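You operate a simulated robot arm through the tools that you are given. There is no shell and no other tool. Be economical: measure what you need, move in short steps, check, and stop when the job is done.

Carry out the task below with a simulated robot arm. There is one attempt and no reset: what you move stays moved.

TASK
Take the grey tub and put it on top of the black case.

The check looks at the end state, three seconds after you hand in, the way a careful person would. Anything else that was tipped, shoved, dropped, spilled or broken makes it a failure.

THE ROBOT
A 6-joint arm with a two-finger parallel gripper, fixed in place. Base frame: the origin is at the foot of the arm, x ahead of it, y to its left, z up; the work surface is at about z = 0. Readings come in cm, degrees, newtons and seconds.
With the tool pointing down near the work surface it reaches from about 16 to 42 cm from the base axis. Its first joint turns from -66.0 to 66.0 degrees. Payload 1.57 kg.
Tool frame: the origin (TCP) lies between the finger pads and is the grasp point; the fingertips stand 3 cm ahead of it; z points along the fingers, y is the line along which they close. Largest opening 8 cm; finger width 1.7, thickness 1.2; the body of the gripper, 4 by 8.2 cm, starts 8 cm behind the TCP.
Orientation is that of the tool frame in the base frame, as a unit quaternion [x, y, z, w]. With the fingers straight down and closing along the base's y, the tool's x points along the base's -x, its y along +y and its z along -z.

THE INTERFACE
- The arm moves only by the tool servo_tool. Its argument "commands" is a list that holds one entry, the list of rows, each a list of 7 numbers: the shift along the tool's x, y, z in cm, then the turn, a rotation vector about the tool's x, y, z in degrees, then the gripper command, from -1 (fully open) to 1 (shut), values between in proportion. In form: [[[x, y, z, rx, ry, rz, hand], ...]]. A call has 1 to 10 rows; each row shifts and turns the commanded pose from where the row before left it, along the tool's axes as they then stand. A row lasts 0.2 s, in which the tool goes at most 5 cm and 8.6 degrees; a call with a longer step from one row to the next is refused whole, and so is a gripper value outside its range. Where a pose cannot be reached the arm comes as near as it can. A force on the tool above 40 N (or 10 N above the force at the start of the call, whichever is more), or a blocked arm, ends the call early, and 0.2 s more pass. The fingers move at their own pace (about 15.3 cm/s each) and stop on an object; they squeeze with about 38 N. The grip force told is the motor's: it shows also when the fingers shut on nothing. Time passes only in rows, and 0.2 s behind the last, so rows that do not move let the fingers close. It gives the time, the measured TCP pose, the force on the tool (base axes), the opening and the grip force at its end, in the units of the frame above (readings bear some noise), and new pictures: "views" is both (left out), scene, wrist or none.
- Cameras (640 x 400 px; columns grow to the right, rows downward): "scene" is fixed at [4.59, -31.53, 40.96]; the picture's right is [0.82, -0.57, 0.00], its down [-0.38, -0.55, -0.74] and it looks along [0.42, 0.61, -0.67] (base axes); focal length 266 px, centre (320, 200). "wrist" rides on the gripper at [7.2, -0.7, -12.2] in the tool frame; the picture's right is [0.09, 1.00, 0.00], its down [-0.84, 0.08, -0.54] and it looks along [-0.54, 0.05, 0.84] (tool axes); focal length 238 px, centre (320, 200). There is no depth. A picture from a camera that has moved, and an enlarged one, comes with that camera's place and axes in the base frame and with its lens. The place of the scene camera against the robot may be out by one fixed shift of up to 1.8 cm in any direction.
- zoom(camera, box): a new picture of the part [left, top, right, bottom] of that camera's present view, enlarged. It takes no simulated time.
- hand_in(): hands the job in; it is judged then, once.

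Work in short steps. Places have to be worked out from the pictures, the camera data and where the tool is seen: move nearer, look again, correct. Check each grasp and each placing, and mend what went wrong. You have 90 turns and 170 pictures in all, those below and enlarged ones among them. Open the gripper and draw the arm clear of the work before you hand the job in, unless the task says otherwise; then end with one line.

The tools are called after "Call:" as name(argument=value, ...) on one line, values as JSON. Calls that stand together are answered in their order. servo_tool: Moves the arm, as the interface text tells. Its arguments: {"type":"object","properties":{"commands":{"type":"array"},"views":{"type":"string","enum":["both","scene","wrist","none"]}},"required":["commands"]} The other tools are called the same way: zoom (camera, box) takes an enlarged picture of a part of a camera's view; hand_in () hands the job in.

At the start:

```text
time: 0.0
tool_pos: [23.39, -15.35, 23.34]
tool_rot: [-0.001, 1.0, 0.001, 0.0]
force: [0.2, 0.1, 0.8]
finger_gap: 8.01
grasp_force: 0.1
```

scene: 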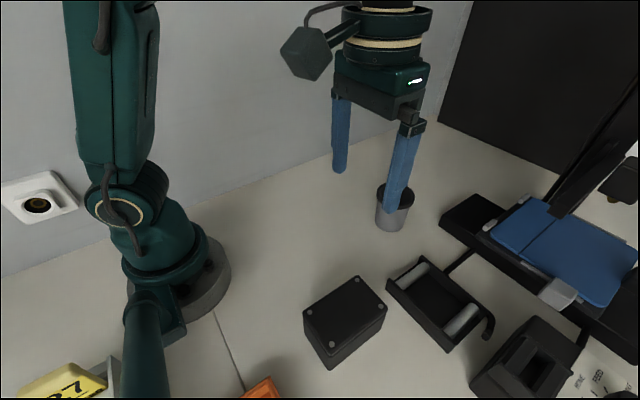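
wrist: 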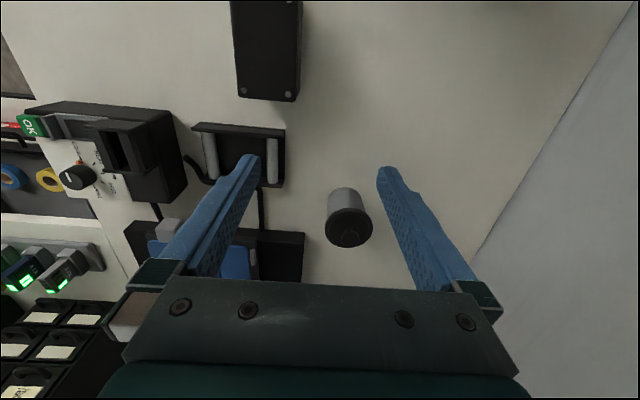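

The grey tub looks to be near (37.5, -9.5) and the screwed black case near (17, -20). I'll zoom in to measure both.

Call:
zoom(camera="scene", box=[280, 160, 520, 390])

Call:
zoom(camera="wrist", box=[180, 0, 420, 260])

```text
1.74 times, centred on (400, 275) of scene
camera zoom: at [4.59, -31.53, 40.96], right [0.82, -0.57, 0.0], down [-0.38, -0.55, -0.74], along [0.42, 0.61, -0.67], focal length 463 px, centre (181, 70)
```

zoom: 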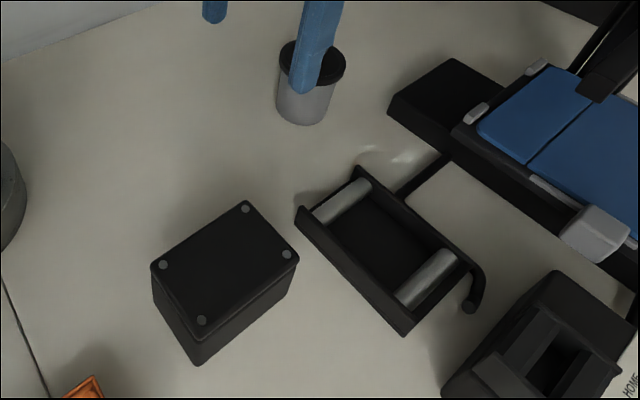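

```text
1.54 times, centred on (300, 130) of wrist
camera zoom: at [16.35, -15.97, 35.46], right [-0.09, 1.0, 0.0], down [0.84, 0.08, 0.54], along [0.54, 0.05, -0.84], focal length 367 px, centre (351, 308)
```

zoom: 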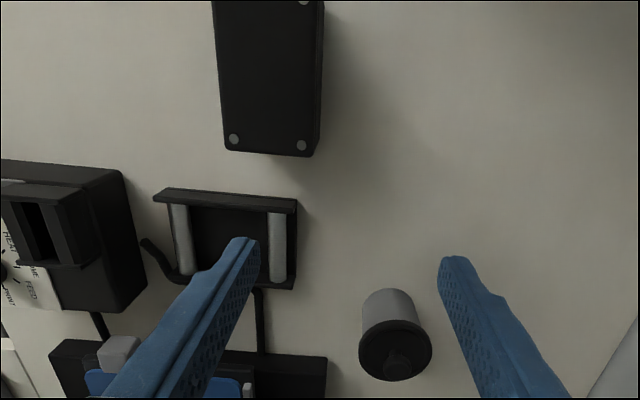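

The tub appears to have a black lid with a knob, and its diameter is about 6–7 cm. I'll move closer, staying above it, to get a better measurement.

Call:
servo_tool(commands=[[[-1.5, 2, 1.5, 0, 0, 0, -1], [-1.5, 2, 1.5, 0, 0, 0, -1], [-1, 1.7, 1.5, 0, 0, 0, -1], [0, 0, 0, 0, 0, 0, -1]]])

```text
time: 1.0
tool_pos: [27.44, -9.58, 18.78]
tool_rot: [-0.001, 1.0, 0.0, 0.0]
force: [-0.4, 0.2, 0.3]
finger_gap: 8.0
grasp_force: 0.1
camera wrist: at [20.3, -10.22, 30.94], right [-0.09, 1.0, 0.0], down [0.84, 0.08, 0.54], along [0.54, 0.05, -0.84], focal length 238 px, centre (320, 200)
```

scene: 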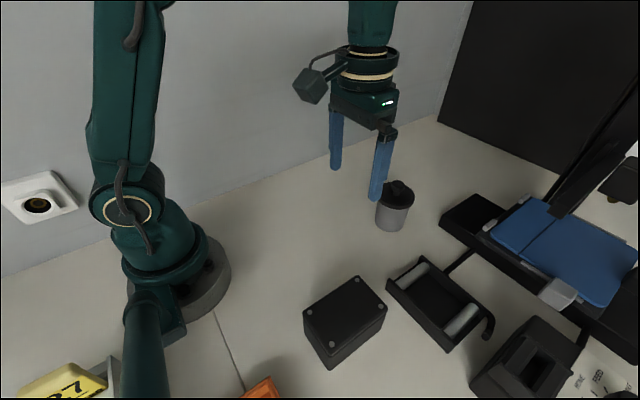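
wrist: 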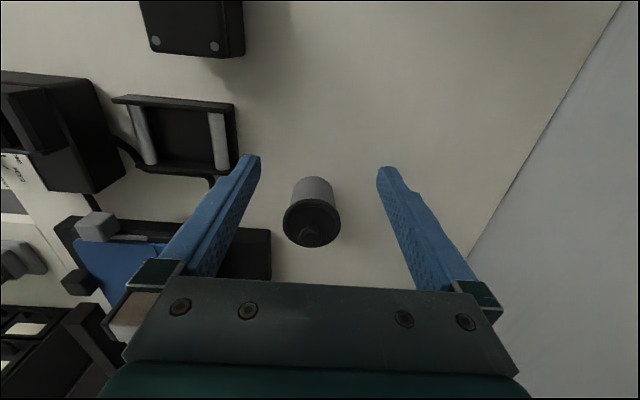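

Call:
zoom(camera="wrist", box=[260, 150, 372, 260])

Call:
zoom(camera="scene", box=[350, 160, 440, 250])

```text
3.64 times, centred on (316, 205) of wrist
camera zoom: at [20.3, -10.22, 30.94], right [-0.09, 1.0, 0.0], down [0.84, 0.08, 0.54], along [0.54, 0.05, -0.84], focal length 867 px, centre (334, 182)
```

zoom: 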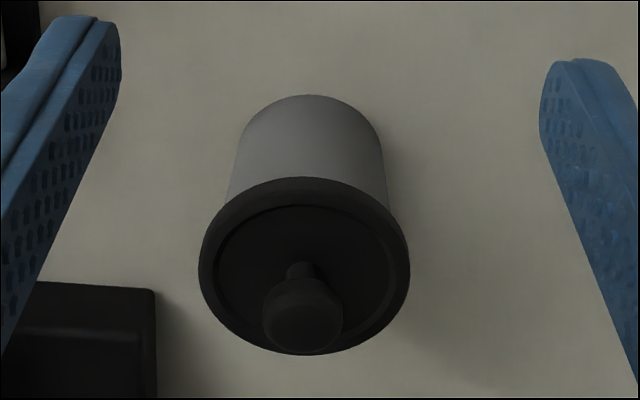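

```text
4.44 times, centred on (395, 205) of scene
camera zoom: at [4.59, -31.53, 40.96], right [0.82, -0.57, 0.0], down [-0.38, -0.55, -0.74], along [0.42, 0.61, -0.67], focal length 1183 px, centre (-13, 178)
```

zoom: 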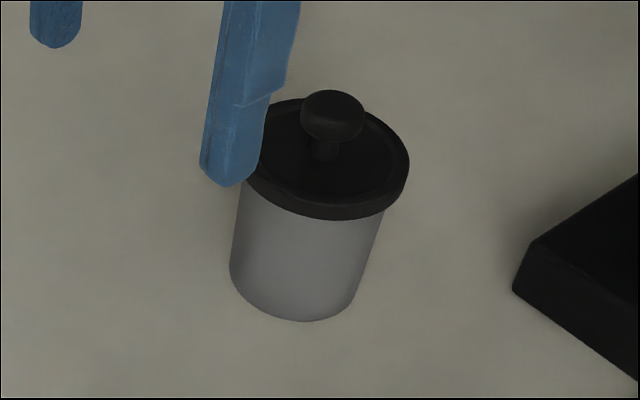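

The tub has a knobbed lid that is probably loose. Its body is about 5.9 cm wide, the lid about 7.2 cm wide with its underside at z≈6.2, and the centre is near (39, -9.5). I'll grip the body below the lid with the tool tilted 40°. First I'll tilt here, well clear of it.

Call:
servo_tool(commands=[[[0, 0, 0, 0, -8, 0, -1], [0, 0, 0, 0, -8, 0, -1], [0, 0, 0, 0, -8, 0, -1], [0, 0, 0, 0, -8, 0, -1], [0, 0, 0, 0, -8, 0, -1], [0, 0, 0, 0, 0, 0, -1]]])

```text
time: 2.4
tool_pos: [27.34, -9.64, 18.84]
tool_rot: [-0.001, 0.939, -0.001, 0.344]
force: [0.2, -0.2, -0.7]
finger_gap: 8.02
grasp_force: 0.0
camera wrist: at [14.19, -10.36, 23.5], right [-0.07, 1.0, -0.06], down [0.29, 0.08, 0.95], along [0.95, 0.05, -0.29], focal length 238 px, centre (320, 200)
```

scene: 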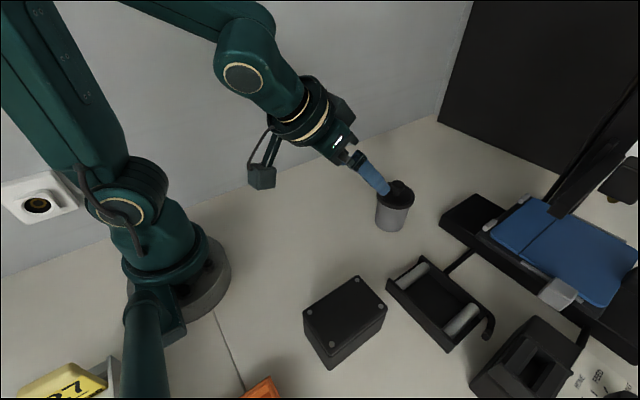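
wrist: 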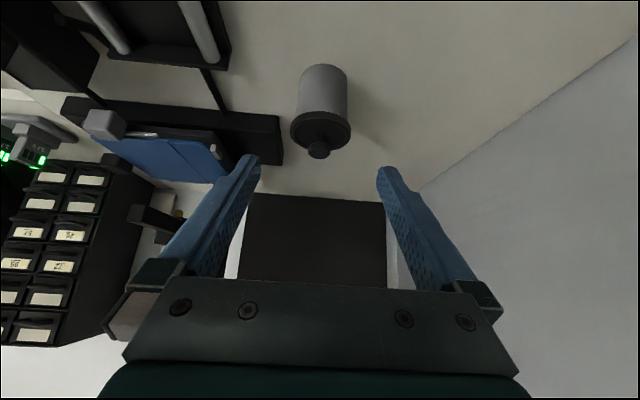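

The tilt worked. This view confirms the tub at about (39.1, -9.6). Now I'll move onto the approach line.

Call:
servo_tool(commands=[[[0.9, 0, 3.4, 0, 0, 0, -1], [0.85, 0, 3.4, 0, 0, 0, -1], [0, 0, 0, 0, 0, 0, -1]]])

```text
time: 3.2
tool_pos: [30.48, -9.41, 12.42]
tool_rot: [-0.001, 0.939, -0.001, 0.343]
force: [0.0, -0.8, 0.6]
finger_gap: 8.01
grasp_force: 0.1
camera wrist: at [17.14, -10.21, 17.1], right [-0.07, 1.0, -0.06], down [0.29, 0.08, 0.95], along [0.95, 0.05, -0.3], focal length 238 px, centre (320, 200)
```

scene: 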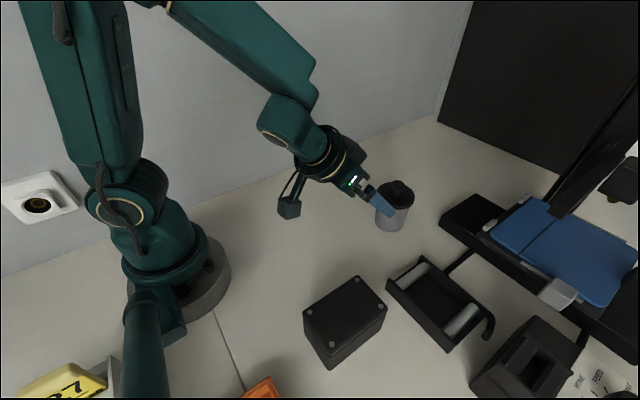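
wrist: 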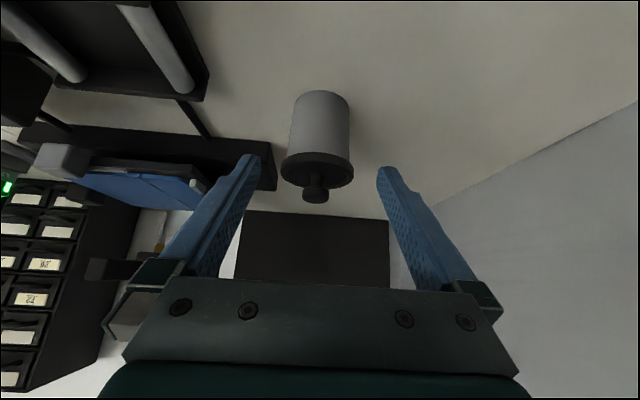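

The lid and base edge again put the tub at (39.1, -9.6). I'll advance 8 cm along the tool axis and look again.

Call:
servo_tool(commands=[[[0, -0.1, 3, 0, 0, 0, -1], [0, -0.1, 3, 0, 0, 0, -1], [0, 0, 2, 0, 0, 0, -1], [0, 0, 0, 0, 0, 0, -1]]])

Call:
zoom(camera="scene", box=[330, 140, 450, 250])

```text
time: 4.2
tool_pos: [35.67, -9.84, 6.22]
tool_rot: [-0.002, 0.939, 0.001, 0.344]
force: [-0.2, -0.2, 0.5]
finger_gap: 8.0
grasp_force: 0.1
camera wrist: at [22.41, -10.5, 10.99], right [-0.07, 1.0, -0.06], down [0.29, 0.08, 0.95], along [0.95, 0.05, -0.3], focal length 238 px, centre (320, 200)
```

scene: 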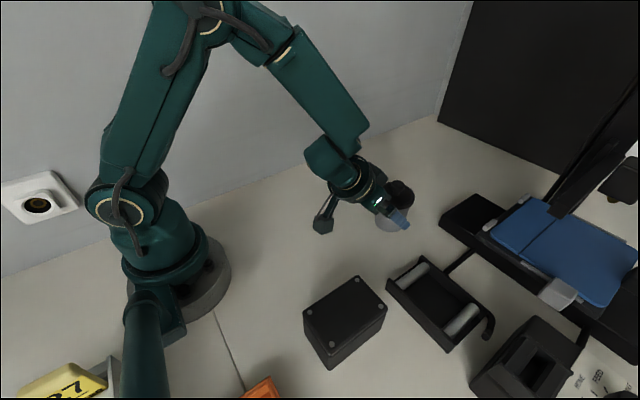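
wrist: 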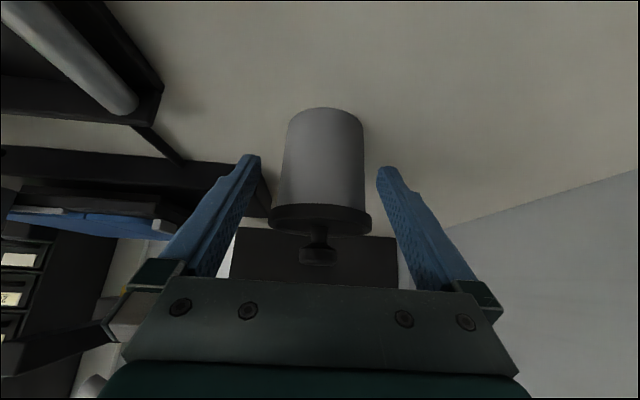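

```text
3.64 times, centred on (390, 195) of scene
camera zoom: at [4.59, -31.53, 40.96], right [0.82, -0.57, 0.0], down [-0.38, -0.55, -0.74], along [0.42, 0.61, -0.67], focal length 968 px, centre (66, 218)
```

zoom: 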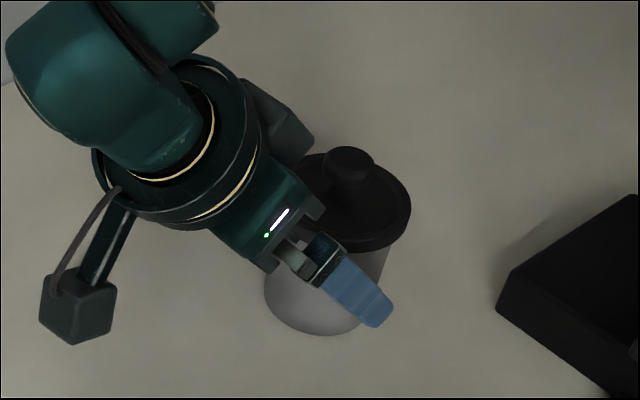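

Alignment is good and there are 3.7 cm left. I'll advance that far with the gripper open.

Call:
servo_tool(commands=[[[0, 0.05, 1.5, 0, 0, 0, -1], [0, 0, 1.2, 0, 0, 0, -1], [0, 0, 1, 0, 0, 0, -1], [0, 0, 0, 0, 0, 0, -1]]])

Call:
zoom(camera="scene", box=[330, 140, 450, 250])

```text
time: 5.2
tool_pos: [37.9, -9.77, 3.6]
tool_rot: [-0.001, 0.94, 0.0, 0.342]
force: [-0.5, -1.0, 0.2]
finger_gap: 8.0
grasp_force: 0.1
camera wrist: at [24.71, -10.41, 8.15], right [-0.07, 1.0, -0.06], down [0.29, 0.08, 0.95], along [0.95, 0.05, -0.3], focal length 238 px, centre (320, 200)
```

scene: 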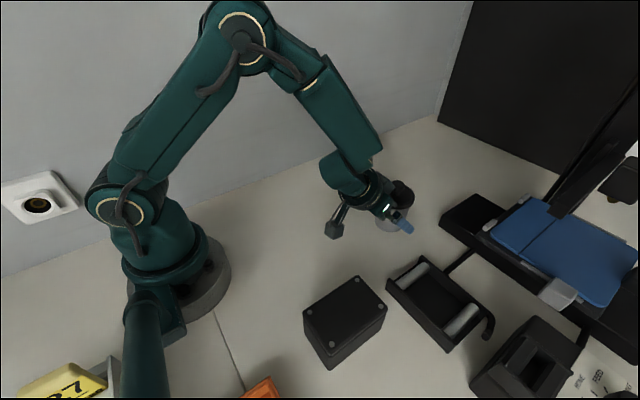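
wrist: 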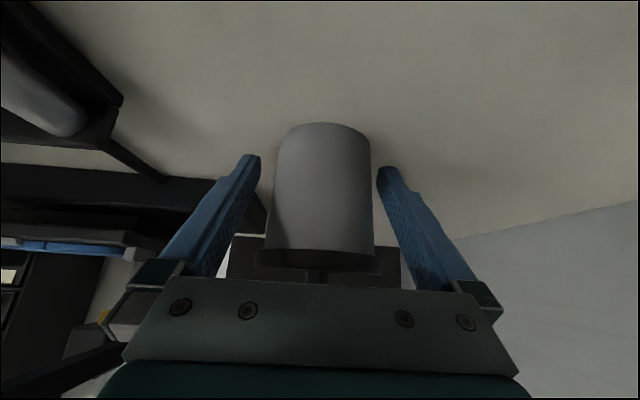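

```text
3.64 times, centred on (390, 195) of scene
camera zoom: at [4.59, -31.53, 40.96], right [0.82, -0.57, 0.0], down [-0.38, -0.55, -0.74], along [0.42, 0.61, -0.67], focal length 968 px, centre (66, 218)
```

zoom: 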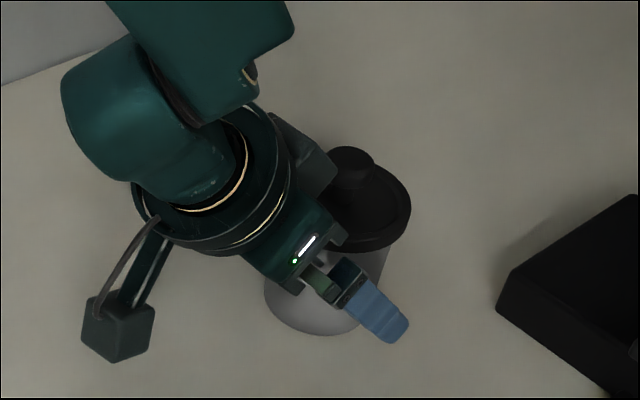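

The fingers straddle the body below the lid, centred on it. Now I'll close.

Call:
servo_tool(commands=[[[0, 0, 0, 0, 0, 0, -0.55], [0, 0, 0, 0, 0, 0, 0.2], [0, 0, 0, 0, 0, 0, 1], [0, 0, 0, 0, 0, 0, 1]]])

Call:
zoom(camera="scene", box=[330, 140, 450, 250])

```text
time: 6.2
tool_pos: [37.92, -9.78, 3.5]
tool_rot: [-0.001, 0.94, 0.001, 0.343]
force: [0.0, -0.2, 0.0]
finger_gap: 6.14
grasp_force: 37.7
camera wrist: at [24.69, -10.42, 8.16], right [-0.07, 1.0, -0.06], down [0.29, 0.08, 0.95], along [0.95, 0.05, -0.3], focal length 238 px, centre (320, 200)
```

scene: 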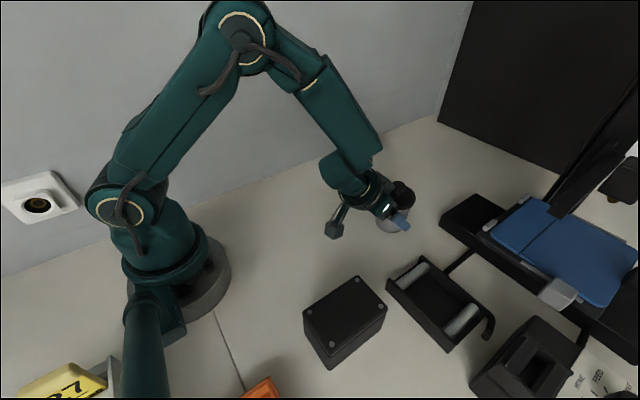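
wrist: 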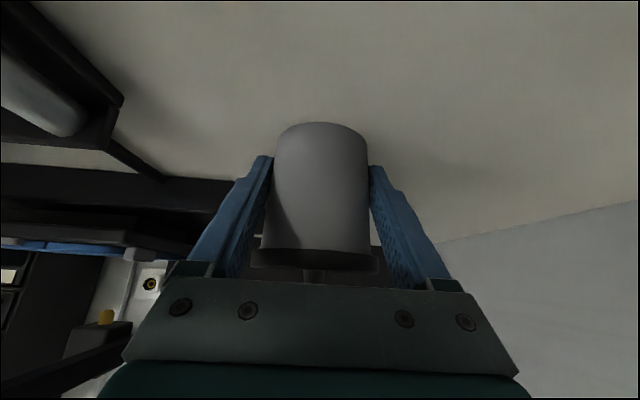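

```text
3.64 times, centred on (390, 195) of scene
camera zoom: at [4.59, -31.53, 40.96], right [0.82, -0.57, 0.0], down [-0.38, -0.55, -0.74], along [0.42, 0.61, -0.67], focal length 968 px, centre (66, 218)
```

zoom: 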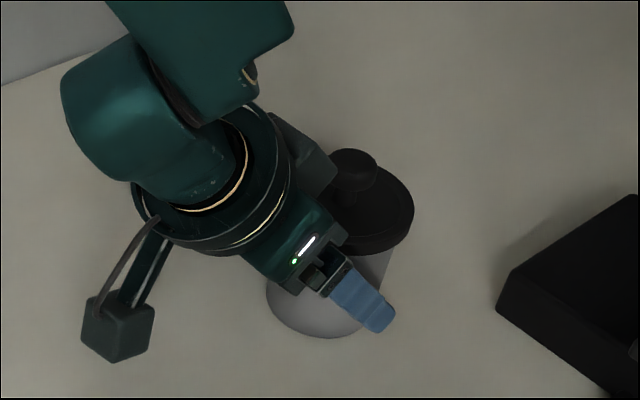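

The body is held at a 6.14 cm gap with 38 N. I'll lift straight up a couple of cm and check.

Call:
servo_tool(commands=[[[-0.32, 0, -0.38, 0, 0, 0, 1], [-0.48, 0, -0.57, 0, 0, 0, 1], [-0.64, 0, -0.77, 0, 0, 0, 1], [0, 0, 0, 0, 0, 0, 1]]])

Call:
zoom(camera="scene", box=[330, 140, 450, 250])

```text
time: 7.2
tool_pos: [37.93, -9.75, 5.83]
tool_rot: [0.0, 0.94, -0.001, 0.342]
force: [-0.1, -0.2, -2.5]
finger_gap: 6.14
grasp_force: 38.7
camera wrist: at [24.77, -10.46, 10.51], right [-0.07, 1.0, -0.06], down [0.29, 0.08, 0.95], along [0.95, 0.05, -0.3], focal length 238 px, centre (320, 200)
```

scene: 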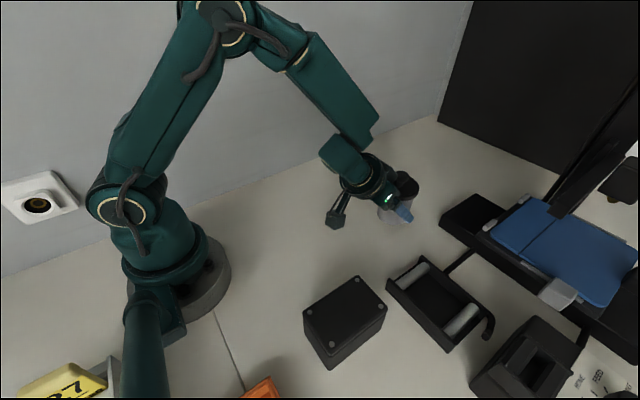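
wrist: 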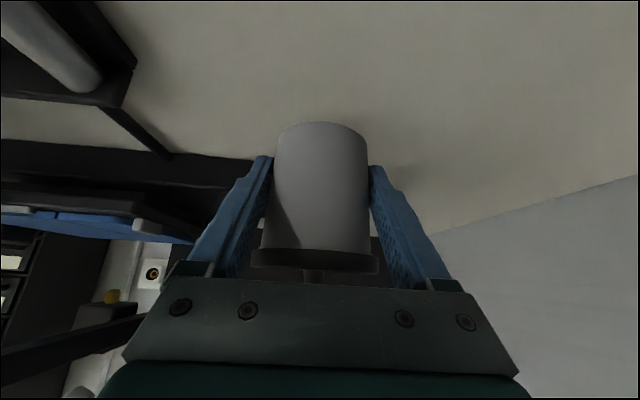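

```text
3.64 times, centred on (390, 195) of scene
camera zoom: at [4.59, -31.53, 40.96], right [0.82, -0.57, 0.0], down [-0.38, -0.55, -0.74], along [0.42, 0.61, -0.67], focal length 968 px, centre (66, 218)
```

zoom: 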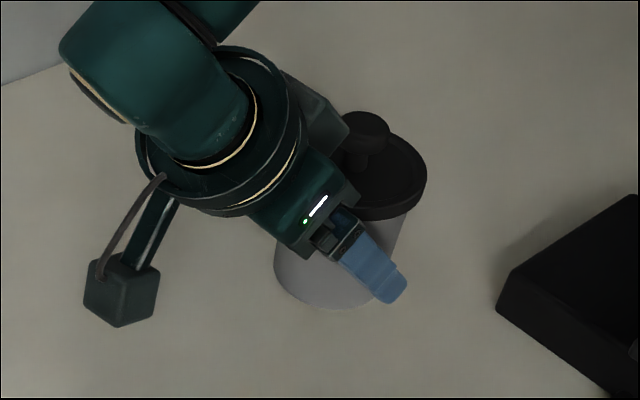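

The lift is clean, the tub is upright with its lid on, and the weight is about 2.5 N. Combining the two cameras, I put the case top at z≈7, centred near (17.2, -21.7), with its long side along x. I'll raise and retract first.

Call:
servo_tool(commands=[[[-0.64, 0, -0.77, 0, 0, 0, 1], [-1.28, 0, -1.53, 0, 0, 0, 1], [-1.0, 0, -2.4, 0, 0, 0, 1], [-0.4, 0, -3.2, 0, 0, 0, 1], [-0.4, 0, -3.2, 0, 0, 0, 1], [-0.2, 0, -1.6, 0, 0, 0, 1], [0, 0, 0, 0, 0, 0, 1]]], views="scene")

```text
time: 8.8
tool_pos: [32.88, -9.7, 18.02]
tool_rot: [0.0, 0.94, 0.0, 0.342]
force: [-0.5, -0.2, -1.7]
finger_gap: 6.14
grasp_force: 37.6
```

scene: 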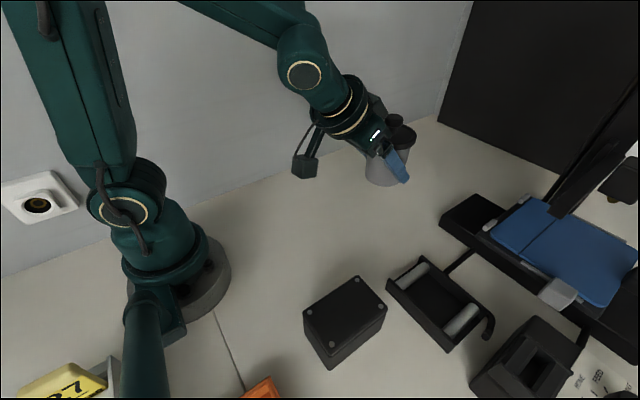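

Now I'll yaw the tool by -48° about the vertical, turning in place at this height.

Call:
servo_tool(commands=[[[0, 0, 0, 2.57, 0, 3.06, 1], [0, 0, 0, 5.14, 0, 6.13, 1], [0, 0, 0, 5.14, 0, 6.13, 1], [0, 0, 0, 5.14, 0, 6.13, 1], [0, 0, 0, 5.14, 0, 6.13, 1], [0, 0, 0, 5.14, 0, 6.13, 1], [0, 0, 0, 2.57, 0, 3.06, 1], [0, 0, 0, 0, 0, 0, 1]]], views="both")

```text
time: 10.6
tool_pos: [32.83, -9.68, 18.03]
tool_rot: [0.382, 0.859, -0.139, 0.312]
force: [0.3, -0.4, -1.6]
finger_gap: 6.16
grasp_force: 38.5
camera wrist: at [23.5, -0.24, 22.71], right [0.69, 0.72, -0.06], down [0.25, -0.17, 0.95], along [0.68, -0.68, -0.3], focal length 238 px, centre (320, 200)
```

scene: 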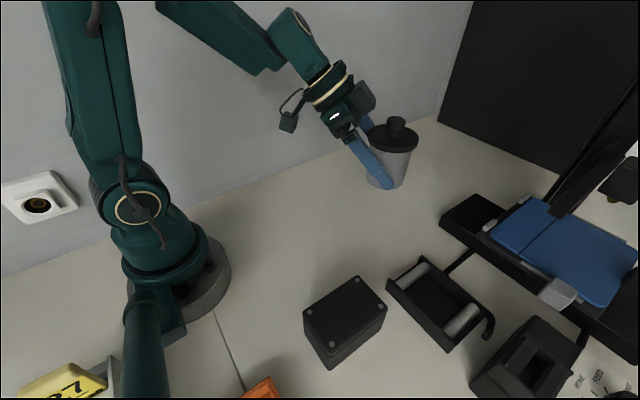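
wrist: 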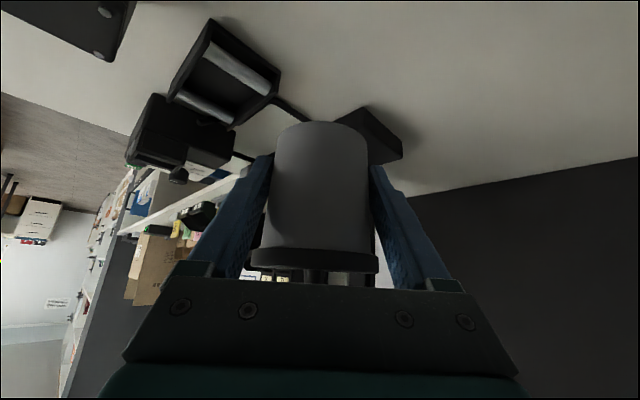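

The yaw is right. Next I'll translate at this height to a point over the case.

Call:
servo_tool(commands=[[[0.17, -1.63, -0.15, 0, 0, 0, 1], [0.35, -3.27, -0.29, 0, 0, 0, 1], [0.35, -3.27, -0.29, 0, 0, 0, 1], [0.35, -3.27, -0.29, 0, 0, 0, 1], [0.35, -3.27, -0.29, 0, 0, 0, 1], [0.35, -3.27, -0.29, 0, 0, 0, 1], [0.17, -1.63, -0.15, 0, 0, 0, 1], [0, 0, 0, 0, 0, 0, 1]]], views="both")

```text
time: 12.4
tool_pos: [16.53, -21.17, 18.31]
tool_rot: [0.381, 0.858, -0.139, 0.314]
force: [0.1, 0.9, -1.2]
finger_gap: 6.14
grasp_force: 38.3
out of reach, approached as far as the arm can: row 5
camera wrist: at [7.21, -11.63, 23.03], right [0.69, 0.72, -0.06], down [0.25, -0.17, 0.95], along [0.68, -0.67, -0.3], focal length 238 px, centre (320, 200)
```

scene: 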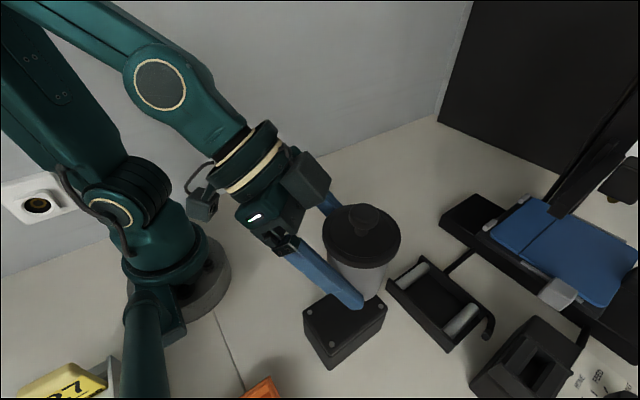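
wrist: 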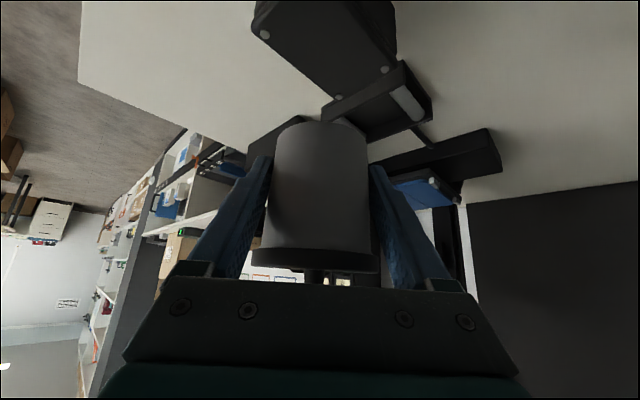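

It's over the case, at the edge of its reach but close to target. I'll zoom to check the case position from the wrist view.

Call:
zoom(camera="wrist", box=[230, 0, 450, 140])

Call:
zoom(camera="scene", box=[270, 190, 430, 380])

```text
2.86 times, centred on (340, 70) of wrist
camera zoom: at [7.21, -11.63, 23.03], right [0.69, 0.72, -0.06], down [0.25, -0.17, 0.95], along [0.68, -0.67, -0.3], focal length 681 px, centre (263, 571)
```

zoom: 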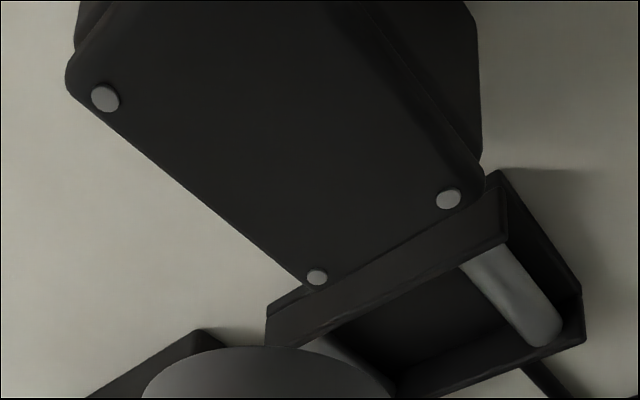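

```text
2.11 times, centred on (350, 285) of scene
camera zoom: at [4.58, -31.53, 40.96], right [0.82, -0.57, 0.0], down [-0.38, -0.55, -0.74], along [0.42, 0.61, -0.67], focal length 560 px, centre (257, 21)
```

zoom: 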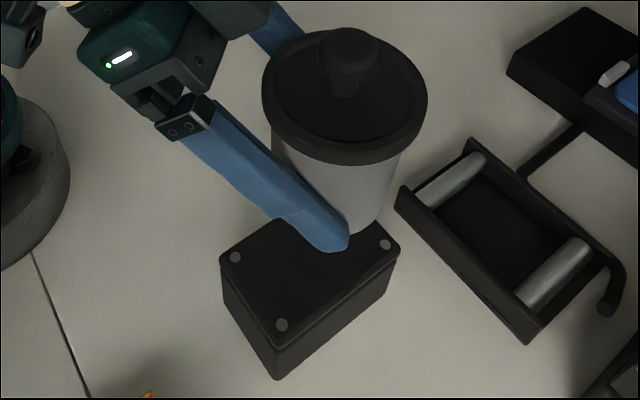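

The case centre is confirmed at (17.15, -21.4) with its top at z≈7. Going lower at this yaw would run out of inner reach, so I'll yaw a further -42° to put the wrist at a roomier radius.

Call:
servo_tool(commands=[[[0, 0, 0, 2.25, 0, 2.68, 1], [0, 0, 0, 4.5, 0, 5.36, 1], [0, 0, 0, 4.5, 0, 5.36, 1], [0, 0, 0, 4.5, 0, 5.36, 1], [0, 0, 0, 4.5, 0, 5.36, 1], [0, 0, 0, 4.5, 0, 5.36, 1], [0, 0, 0, 2.25, 0, 2.68, 1], [0, 0, 0, 0, 0, 0, 1]]], views="both")

```text
time: 14.2
tool_pos: [16.8, -21.31, 18.72]
tool_rot: [0.664, 0.665, -0.241, 0.242]
force: [0.5, -0.2, -2.2]
finger_gap: 6.13
grasp_force: 38.3
out of reach, approached as far as the arm can: row 2
camera wrist: at [16.18, -7.92, 23.43], right [1.0, 0.07, -0.06], down [0.08, -0.29, 0.95], along [0.05, -0.95, -0.3], focal length 238 px, centre (320, 200)
```

scene: 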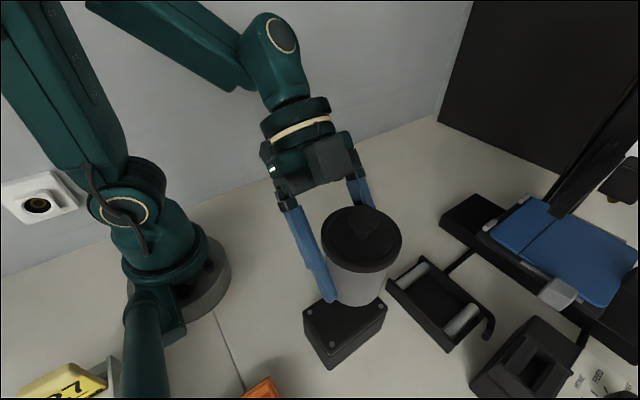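
wrist: 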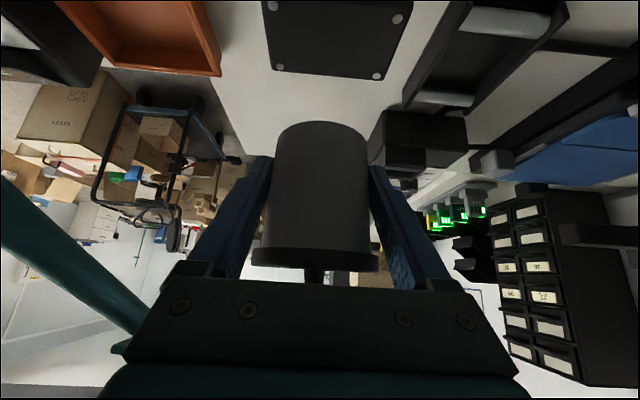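

At yaw -90° the case centre measures (17.05, -21.45), and the tub centre is 1.2 cm beyond the TCP. I'll lower to 2 cm above the case while correcting sideways.

Call:
servo_tool(commands=[[[0.8, 0.1, 0.68, 0, 0, 0, 1], [1.6, 0.1, 1.36, 0, 0, 0, 1], [1.6, 0.1, 1.36, 0, 0, 0, 1], [0.8, 0, 0.68, 0, 0, 0, 1], [0, 0, 0, 0, 0, 0, 1]]], views="both")

Call:
zoom(camera="scene", box=[270, 190, 430, 380])

```text
time: 15.4
tool_pos: [17.45, -20.4, 12.73]
tool_rot: [0.665, 0.664, -0.243, 0.24]
force: [0.1, -0.3, -1.3]
finger_gap: 6.14
grasp_force: 38.1
out of reach, approached as far as the arm can: row 4
camera wrist: at [16.94, -7.08, 17.45], right [1.0, 0.07, -0.06], down [0.08, -0.29, 0.95], along [0.05, -0.95, -0.3], focal length 238 px, centre (320, 200)
```

scene: 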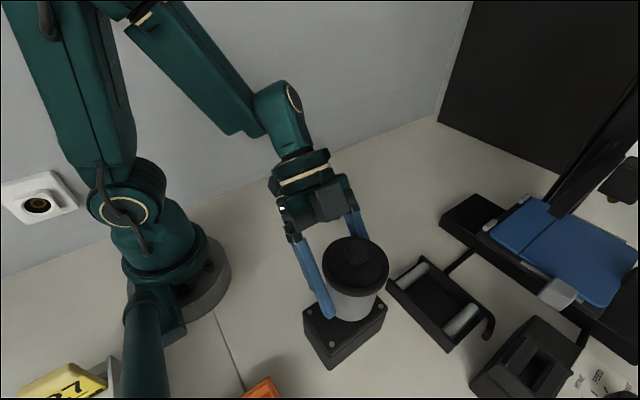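
wrist: 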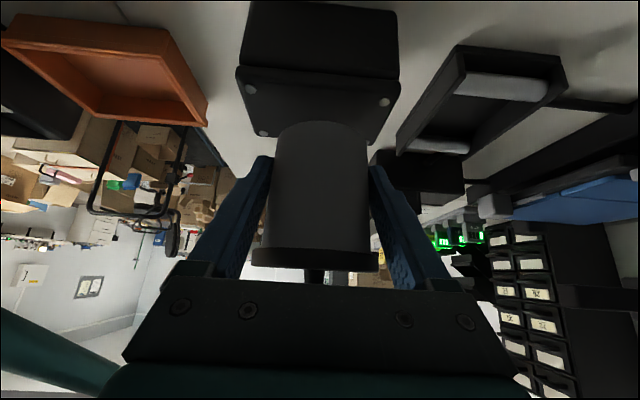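

```text
2.11 times, centred on (350, 285) of scene
camera zoom: at [4.59, -31.53, 40.96], right [0.82, -0.57, 0.0], down [-0.38, -0.55, -0.74], along [0.42, 0.61, -0.67], focal length 560 px, centre (257, 21)
```

zoom: 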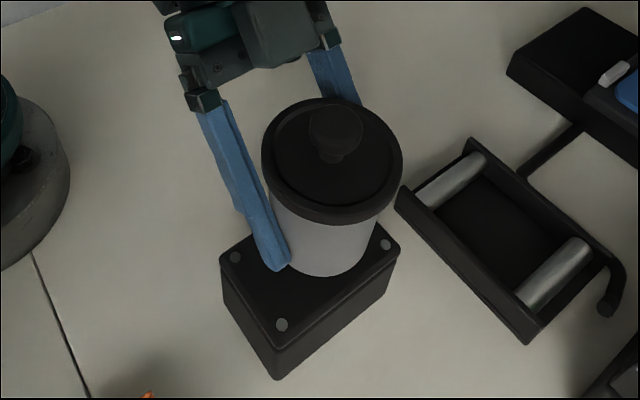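

It's still brushing the inner reach limit, though the tub is 2 cm above the case and clear. I'll yaw another -16° to free up the wrist.

Call:
servo_tool(commands=[[[0, 0, 0, 2.57, 0, 3.06, 1], [0, 0, 0, 5.14, 0, 6.13, 1], [0, 0, 0, 2.57, 0, 3.06, 1], [0, 0, 0, 0, 0, 0, 1]]], views="none")

```text
time: 16.4
tool_pos: [17.43, -20.23, 12.65]
tool_rot: [0.751, 0.565, -0.273, 0.207]
force: [-0.6, 0.1, -1.9]
finger_gap: 6.12
grasp_force: 38.1
```

There's no reach warning now. I'll lower by 1.75 cm to just above the case top.

Call:
servo_tool(commands=[[[0.38, 0.1, 0.45, 0, 0, 0, 1], [0.38, 0.1, 0.45, 0, 0, 0, 1], [0.37, 0, 0.44, 0, 0, 0, 1], [0, 0, 0, 0, 0, 0, 1]]], views="both")

Call:
zoom(camera="scene", box=[270, 190, 430, 380])

Call:
zoom(camera="wrist", box=[220, 0, 440, 180])

```text
time: 17.4
tool_pos: [17.85, -20.44, 10.94]
tool_rot: [0.75, 0.566, -0.272, 0.206]
force: [0.0, 0.4, -1.7]
finger_gap: 6.14
grasp_force: 37.6
camera wrist: at [20.83, -7.41, 15.68], right [0.98, -0.2, -0.06], down [-0.01, -0.3, 0.95], along [-0.21, -0.93, -0.3], focal length 238 px, centre (320, 200)
```

scene: 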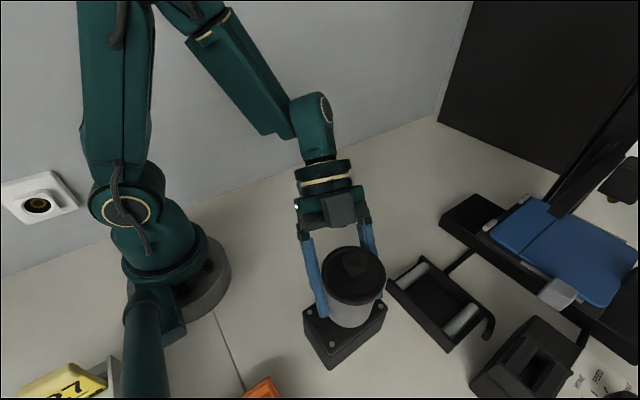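
wrist: 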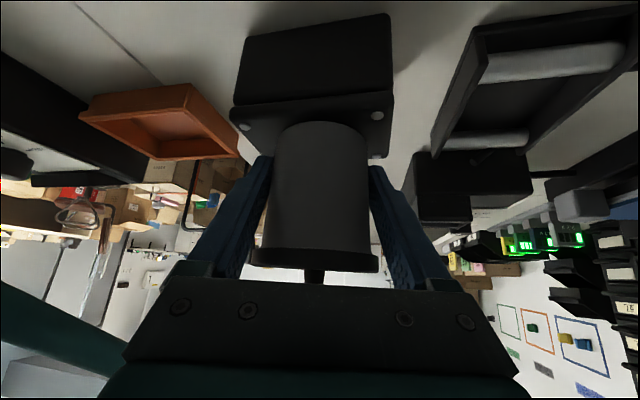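

```text
2.11 times, centred on (350, 285) of scene
camera zoom: at [4.59, -31.53, 40.96], right [0.82, -0.57, 0.0], down [-0.38, -0.55, -0.74], along [0.42, 0.61, -0.67], focal length 560 px, centre (257, 21)
```

zoom: 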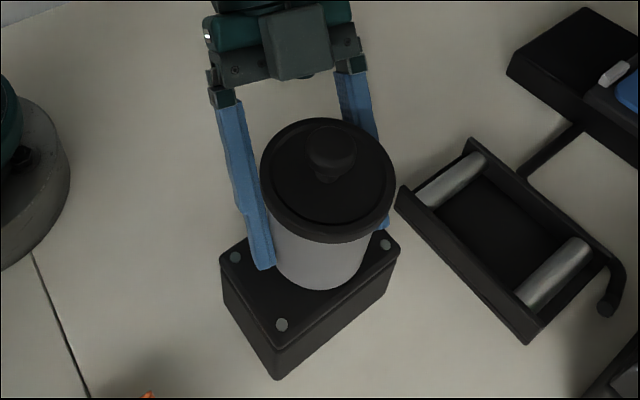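

```text
2.22 times, centred on (330, 90) of wrist
camera zoom: at [20.83, -7.41, 15.68], right [0.98, -0.2, -0.06], down [-0.01, -0.3, 0.95], along [-0.21, -0.93, -0.3], focal length 530 px, centre (298, 444)
```

zoom: 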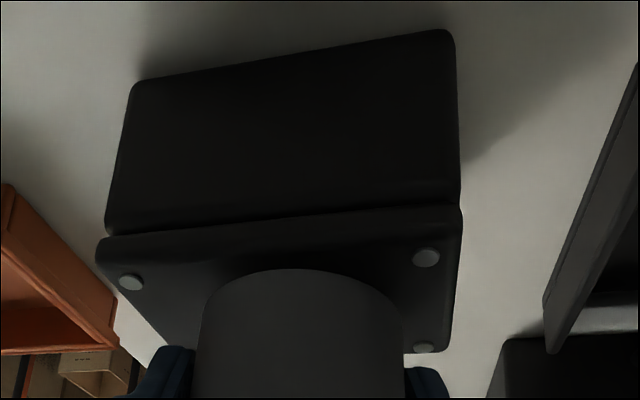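

The tub centre is at about (17.35, -21.5), which is the case centre, with roughly 0.4 cm of gap. I'll lower in small steps and watch the force.

Call:
servo_tool(commands=[[[0.1, 0, 0.115, 0, 0, 0, 1], [0.1, 0, 0.115, 0, 0, 0, 1], [0, 0, 0, 0, 0, 0, 1]]], views="none")

```text
time: 18.2
tool_pos: [17.78, -20.31, 10.71]
tool_rot: [0.751, 0.566, -0.272, 0.206]
force: [0.1, -0.3, -1.2]
finger_gap: 6.15
grasp_force: 38.3
```

No contact yet, so I'll lower another 0.2 cm.

Call:
servo_tool(commands=[[[0.065, 0, 0.077, 0, 0, 0, 1], [0.065, 0, 0.077, 0, 0, 0, 1], [0, 0, 0, 0, 0, 0, 1]]], views="none")

```text
time: 19.0
tool_pos: [17.78, -20.34, 10.61]
tool_rot: [0.749, 0.565, -0.275, 0.208]
force: [-1.1, 5.6, 20.3]
finger_gap: 6.16
grasp_force: 37.7
```

That's contact, with 20 N upward. I'll ease up a fraction before releasing.

Call:
servo_tool(commands=[[[-0.045, 0, -0.054, 0, 0, 0, 1], [0, 0, 0, 0, 0, 0, 1]]], views="wrist")

Call:
zoom(camera="scene", box=[270, 190, 430, 380])

```text
time: 19.6
tool_pos: [17.68, -20.21, 10.62]
tool_rot: [0.75, 0.566, -0.274, 0.207]
force: [0.9, -2.3, 7.6]
finger_gap: 6.13
grasp_force: 37.9
camera wrist: at [20.78, -7.28, 15.25], right [0.98, -0.2, -0.06], down [-0.01, -0.3, 0.95], along [-0.21, -0.93, -0.3], focal length 238 px, centre (320, 200)
```

wrist: 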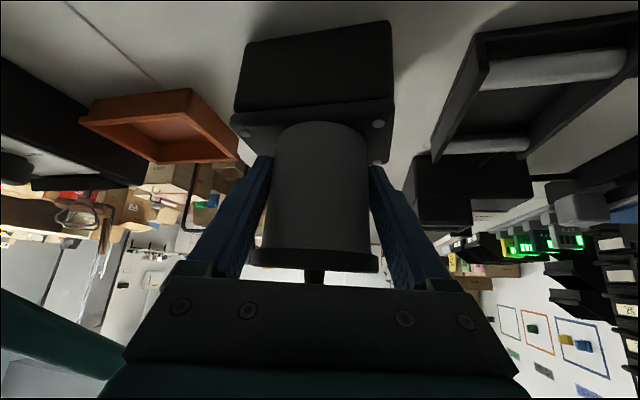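

```text
2.11 times, centred on (350, 285) of scene
camera zoom: at [4.58, -31.53, 40.96], right [0.82, -0.57, 0.0], down [-0.38, -0.55, -0.74], along [0.42, 0.61, -0.67], focal length 560 px, centre (257, 21)
```

zoom: 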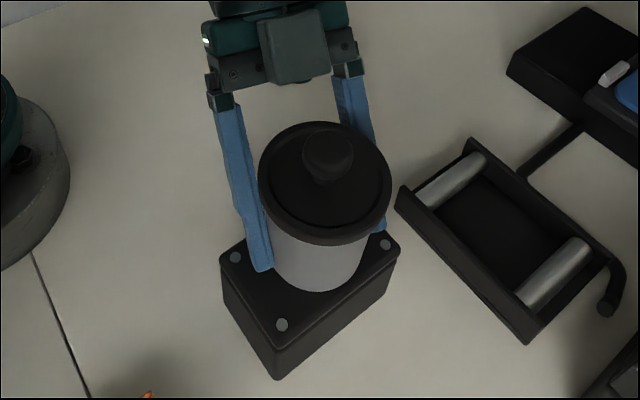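

The tub is seated on the case and light contact remains. I'll open gradually.

Call:
servo_tool(commands=[[[0, 0, 0, 0, 0, 0, -0.5], [0, 0, 0, 0, 0, 0, -0.7], [0, 0, 0, 0, 0, 0, -1], [0, 0, 0, 0, 0, 0, -1]]], views="wrist")

Call:
zoom(camera="scene", box=[270, 190, 430, 380])

```text
time: 20.6
tool_pos: [17.72, -20.28, 10.61]
tool_rot: [0.75, 0.566, -0.273, 0.208]
force: [-0.3, -0.5, -0.2]
finger_gap: 7.99
grasp_force: 0.2
camera wrist: at [20.78, -7.29, 15.25], right [0.98, -0.21, -0.06], down [-0.01, -0.3, 0.95], along [-0.21, -0.93, -0.3], focal length 238 px, centre (320, 200)
```

wrist: 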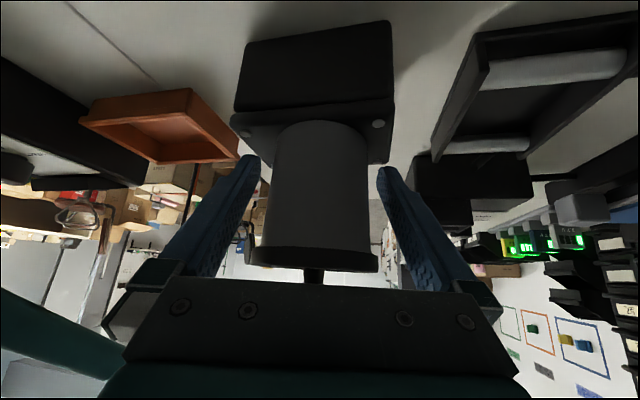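

```text
2.11 times, centred on (350, 285) of scene
camera zoom: at [4.59, -31.53, 40.96], right [0.82, -0.57, 0.0], down [-0.38, -0.55, -0.74], along [0.42, 0.61, -0.67], focal length 560 px, centre (257, 21)
```

zoom: 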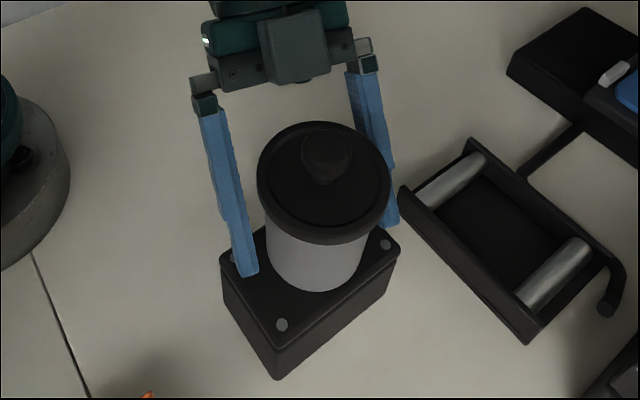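

Released, and the tub stands level with its lid on. I'll withdraw straight back along the tool axis.

Call:
servo_tool(commands=[[[0, 0, -0.8, 0, 0, 0, -1], [0, 0, -1.5, 0, 0, 0, -1], [0, 0, -2, 0, 0, 0, -1], [0, 0, -3, 0, 0, 0, -1], [0, 0, -3, 0, 0, 0, -1], [0, 0, -2, 0, 0, 0, -1], [0, 0, 0, 0, 0, 0, -1]]], views="both")

Call:
zoom(camera="scene", box=[270, 190, 430, 380])

```text
time: 22.2
tool_pos: [19.62, -12.67, 19.87]
tool_rot: [0.75, 0.566, -0.273, 0.206]
force: [0.3, -0.9, 0.8]
finger_gap: 8.01
grasp_force: 0.1
camera wrist: at [22.68, 0.34, 24.62], right [0.98, -0.2, -0.06], down [-0.01, -0.3, 0.95], along [-0.21, -0.93, -0.3], focal length 238 px, centre (320, 200)
```

scene: 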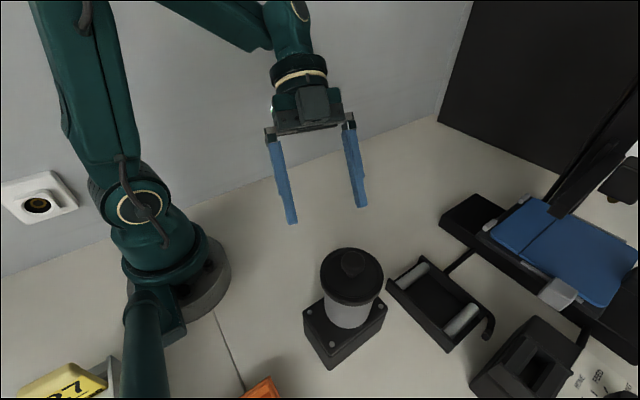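
wrist: 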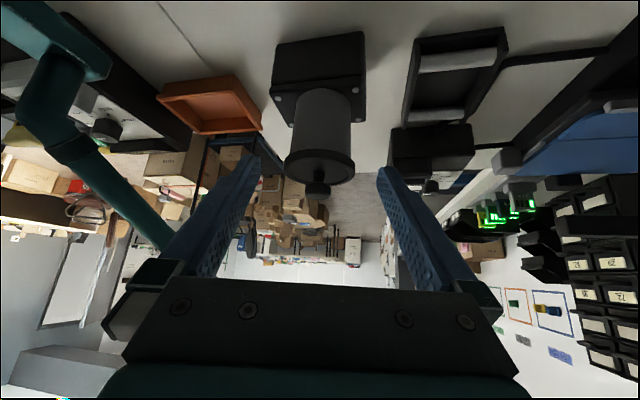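

```text
2.11 times, centred on (350, 285) of scene
camera zoom: at [4.59, -31.53, 40.96], right [0.82, -0.57, 0.0], down [-0.38, -0.55, -0.74], along [0.42, 0.61, -0.67], focal length 560 px, centre (257, 21)
```

zoom: 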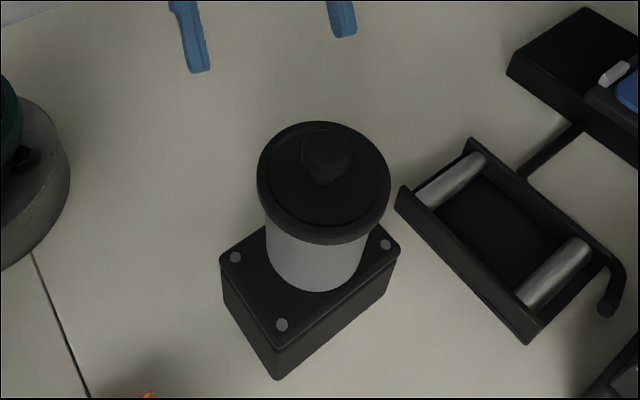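

The tub stands upright and centred on the case with its lid on. The arm is clear and nothing else has moved, so I'm handing in.

Call:
hand_in()

```text
The job is handed in.
```

The grey tub is standing upright on top of the black case with its lid on, the gripper is open and clear, and nothing else was moved.
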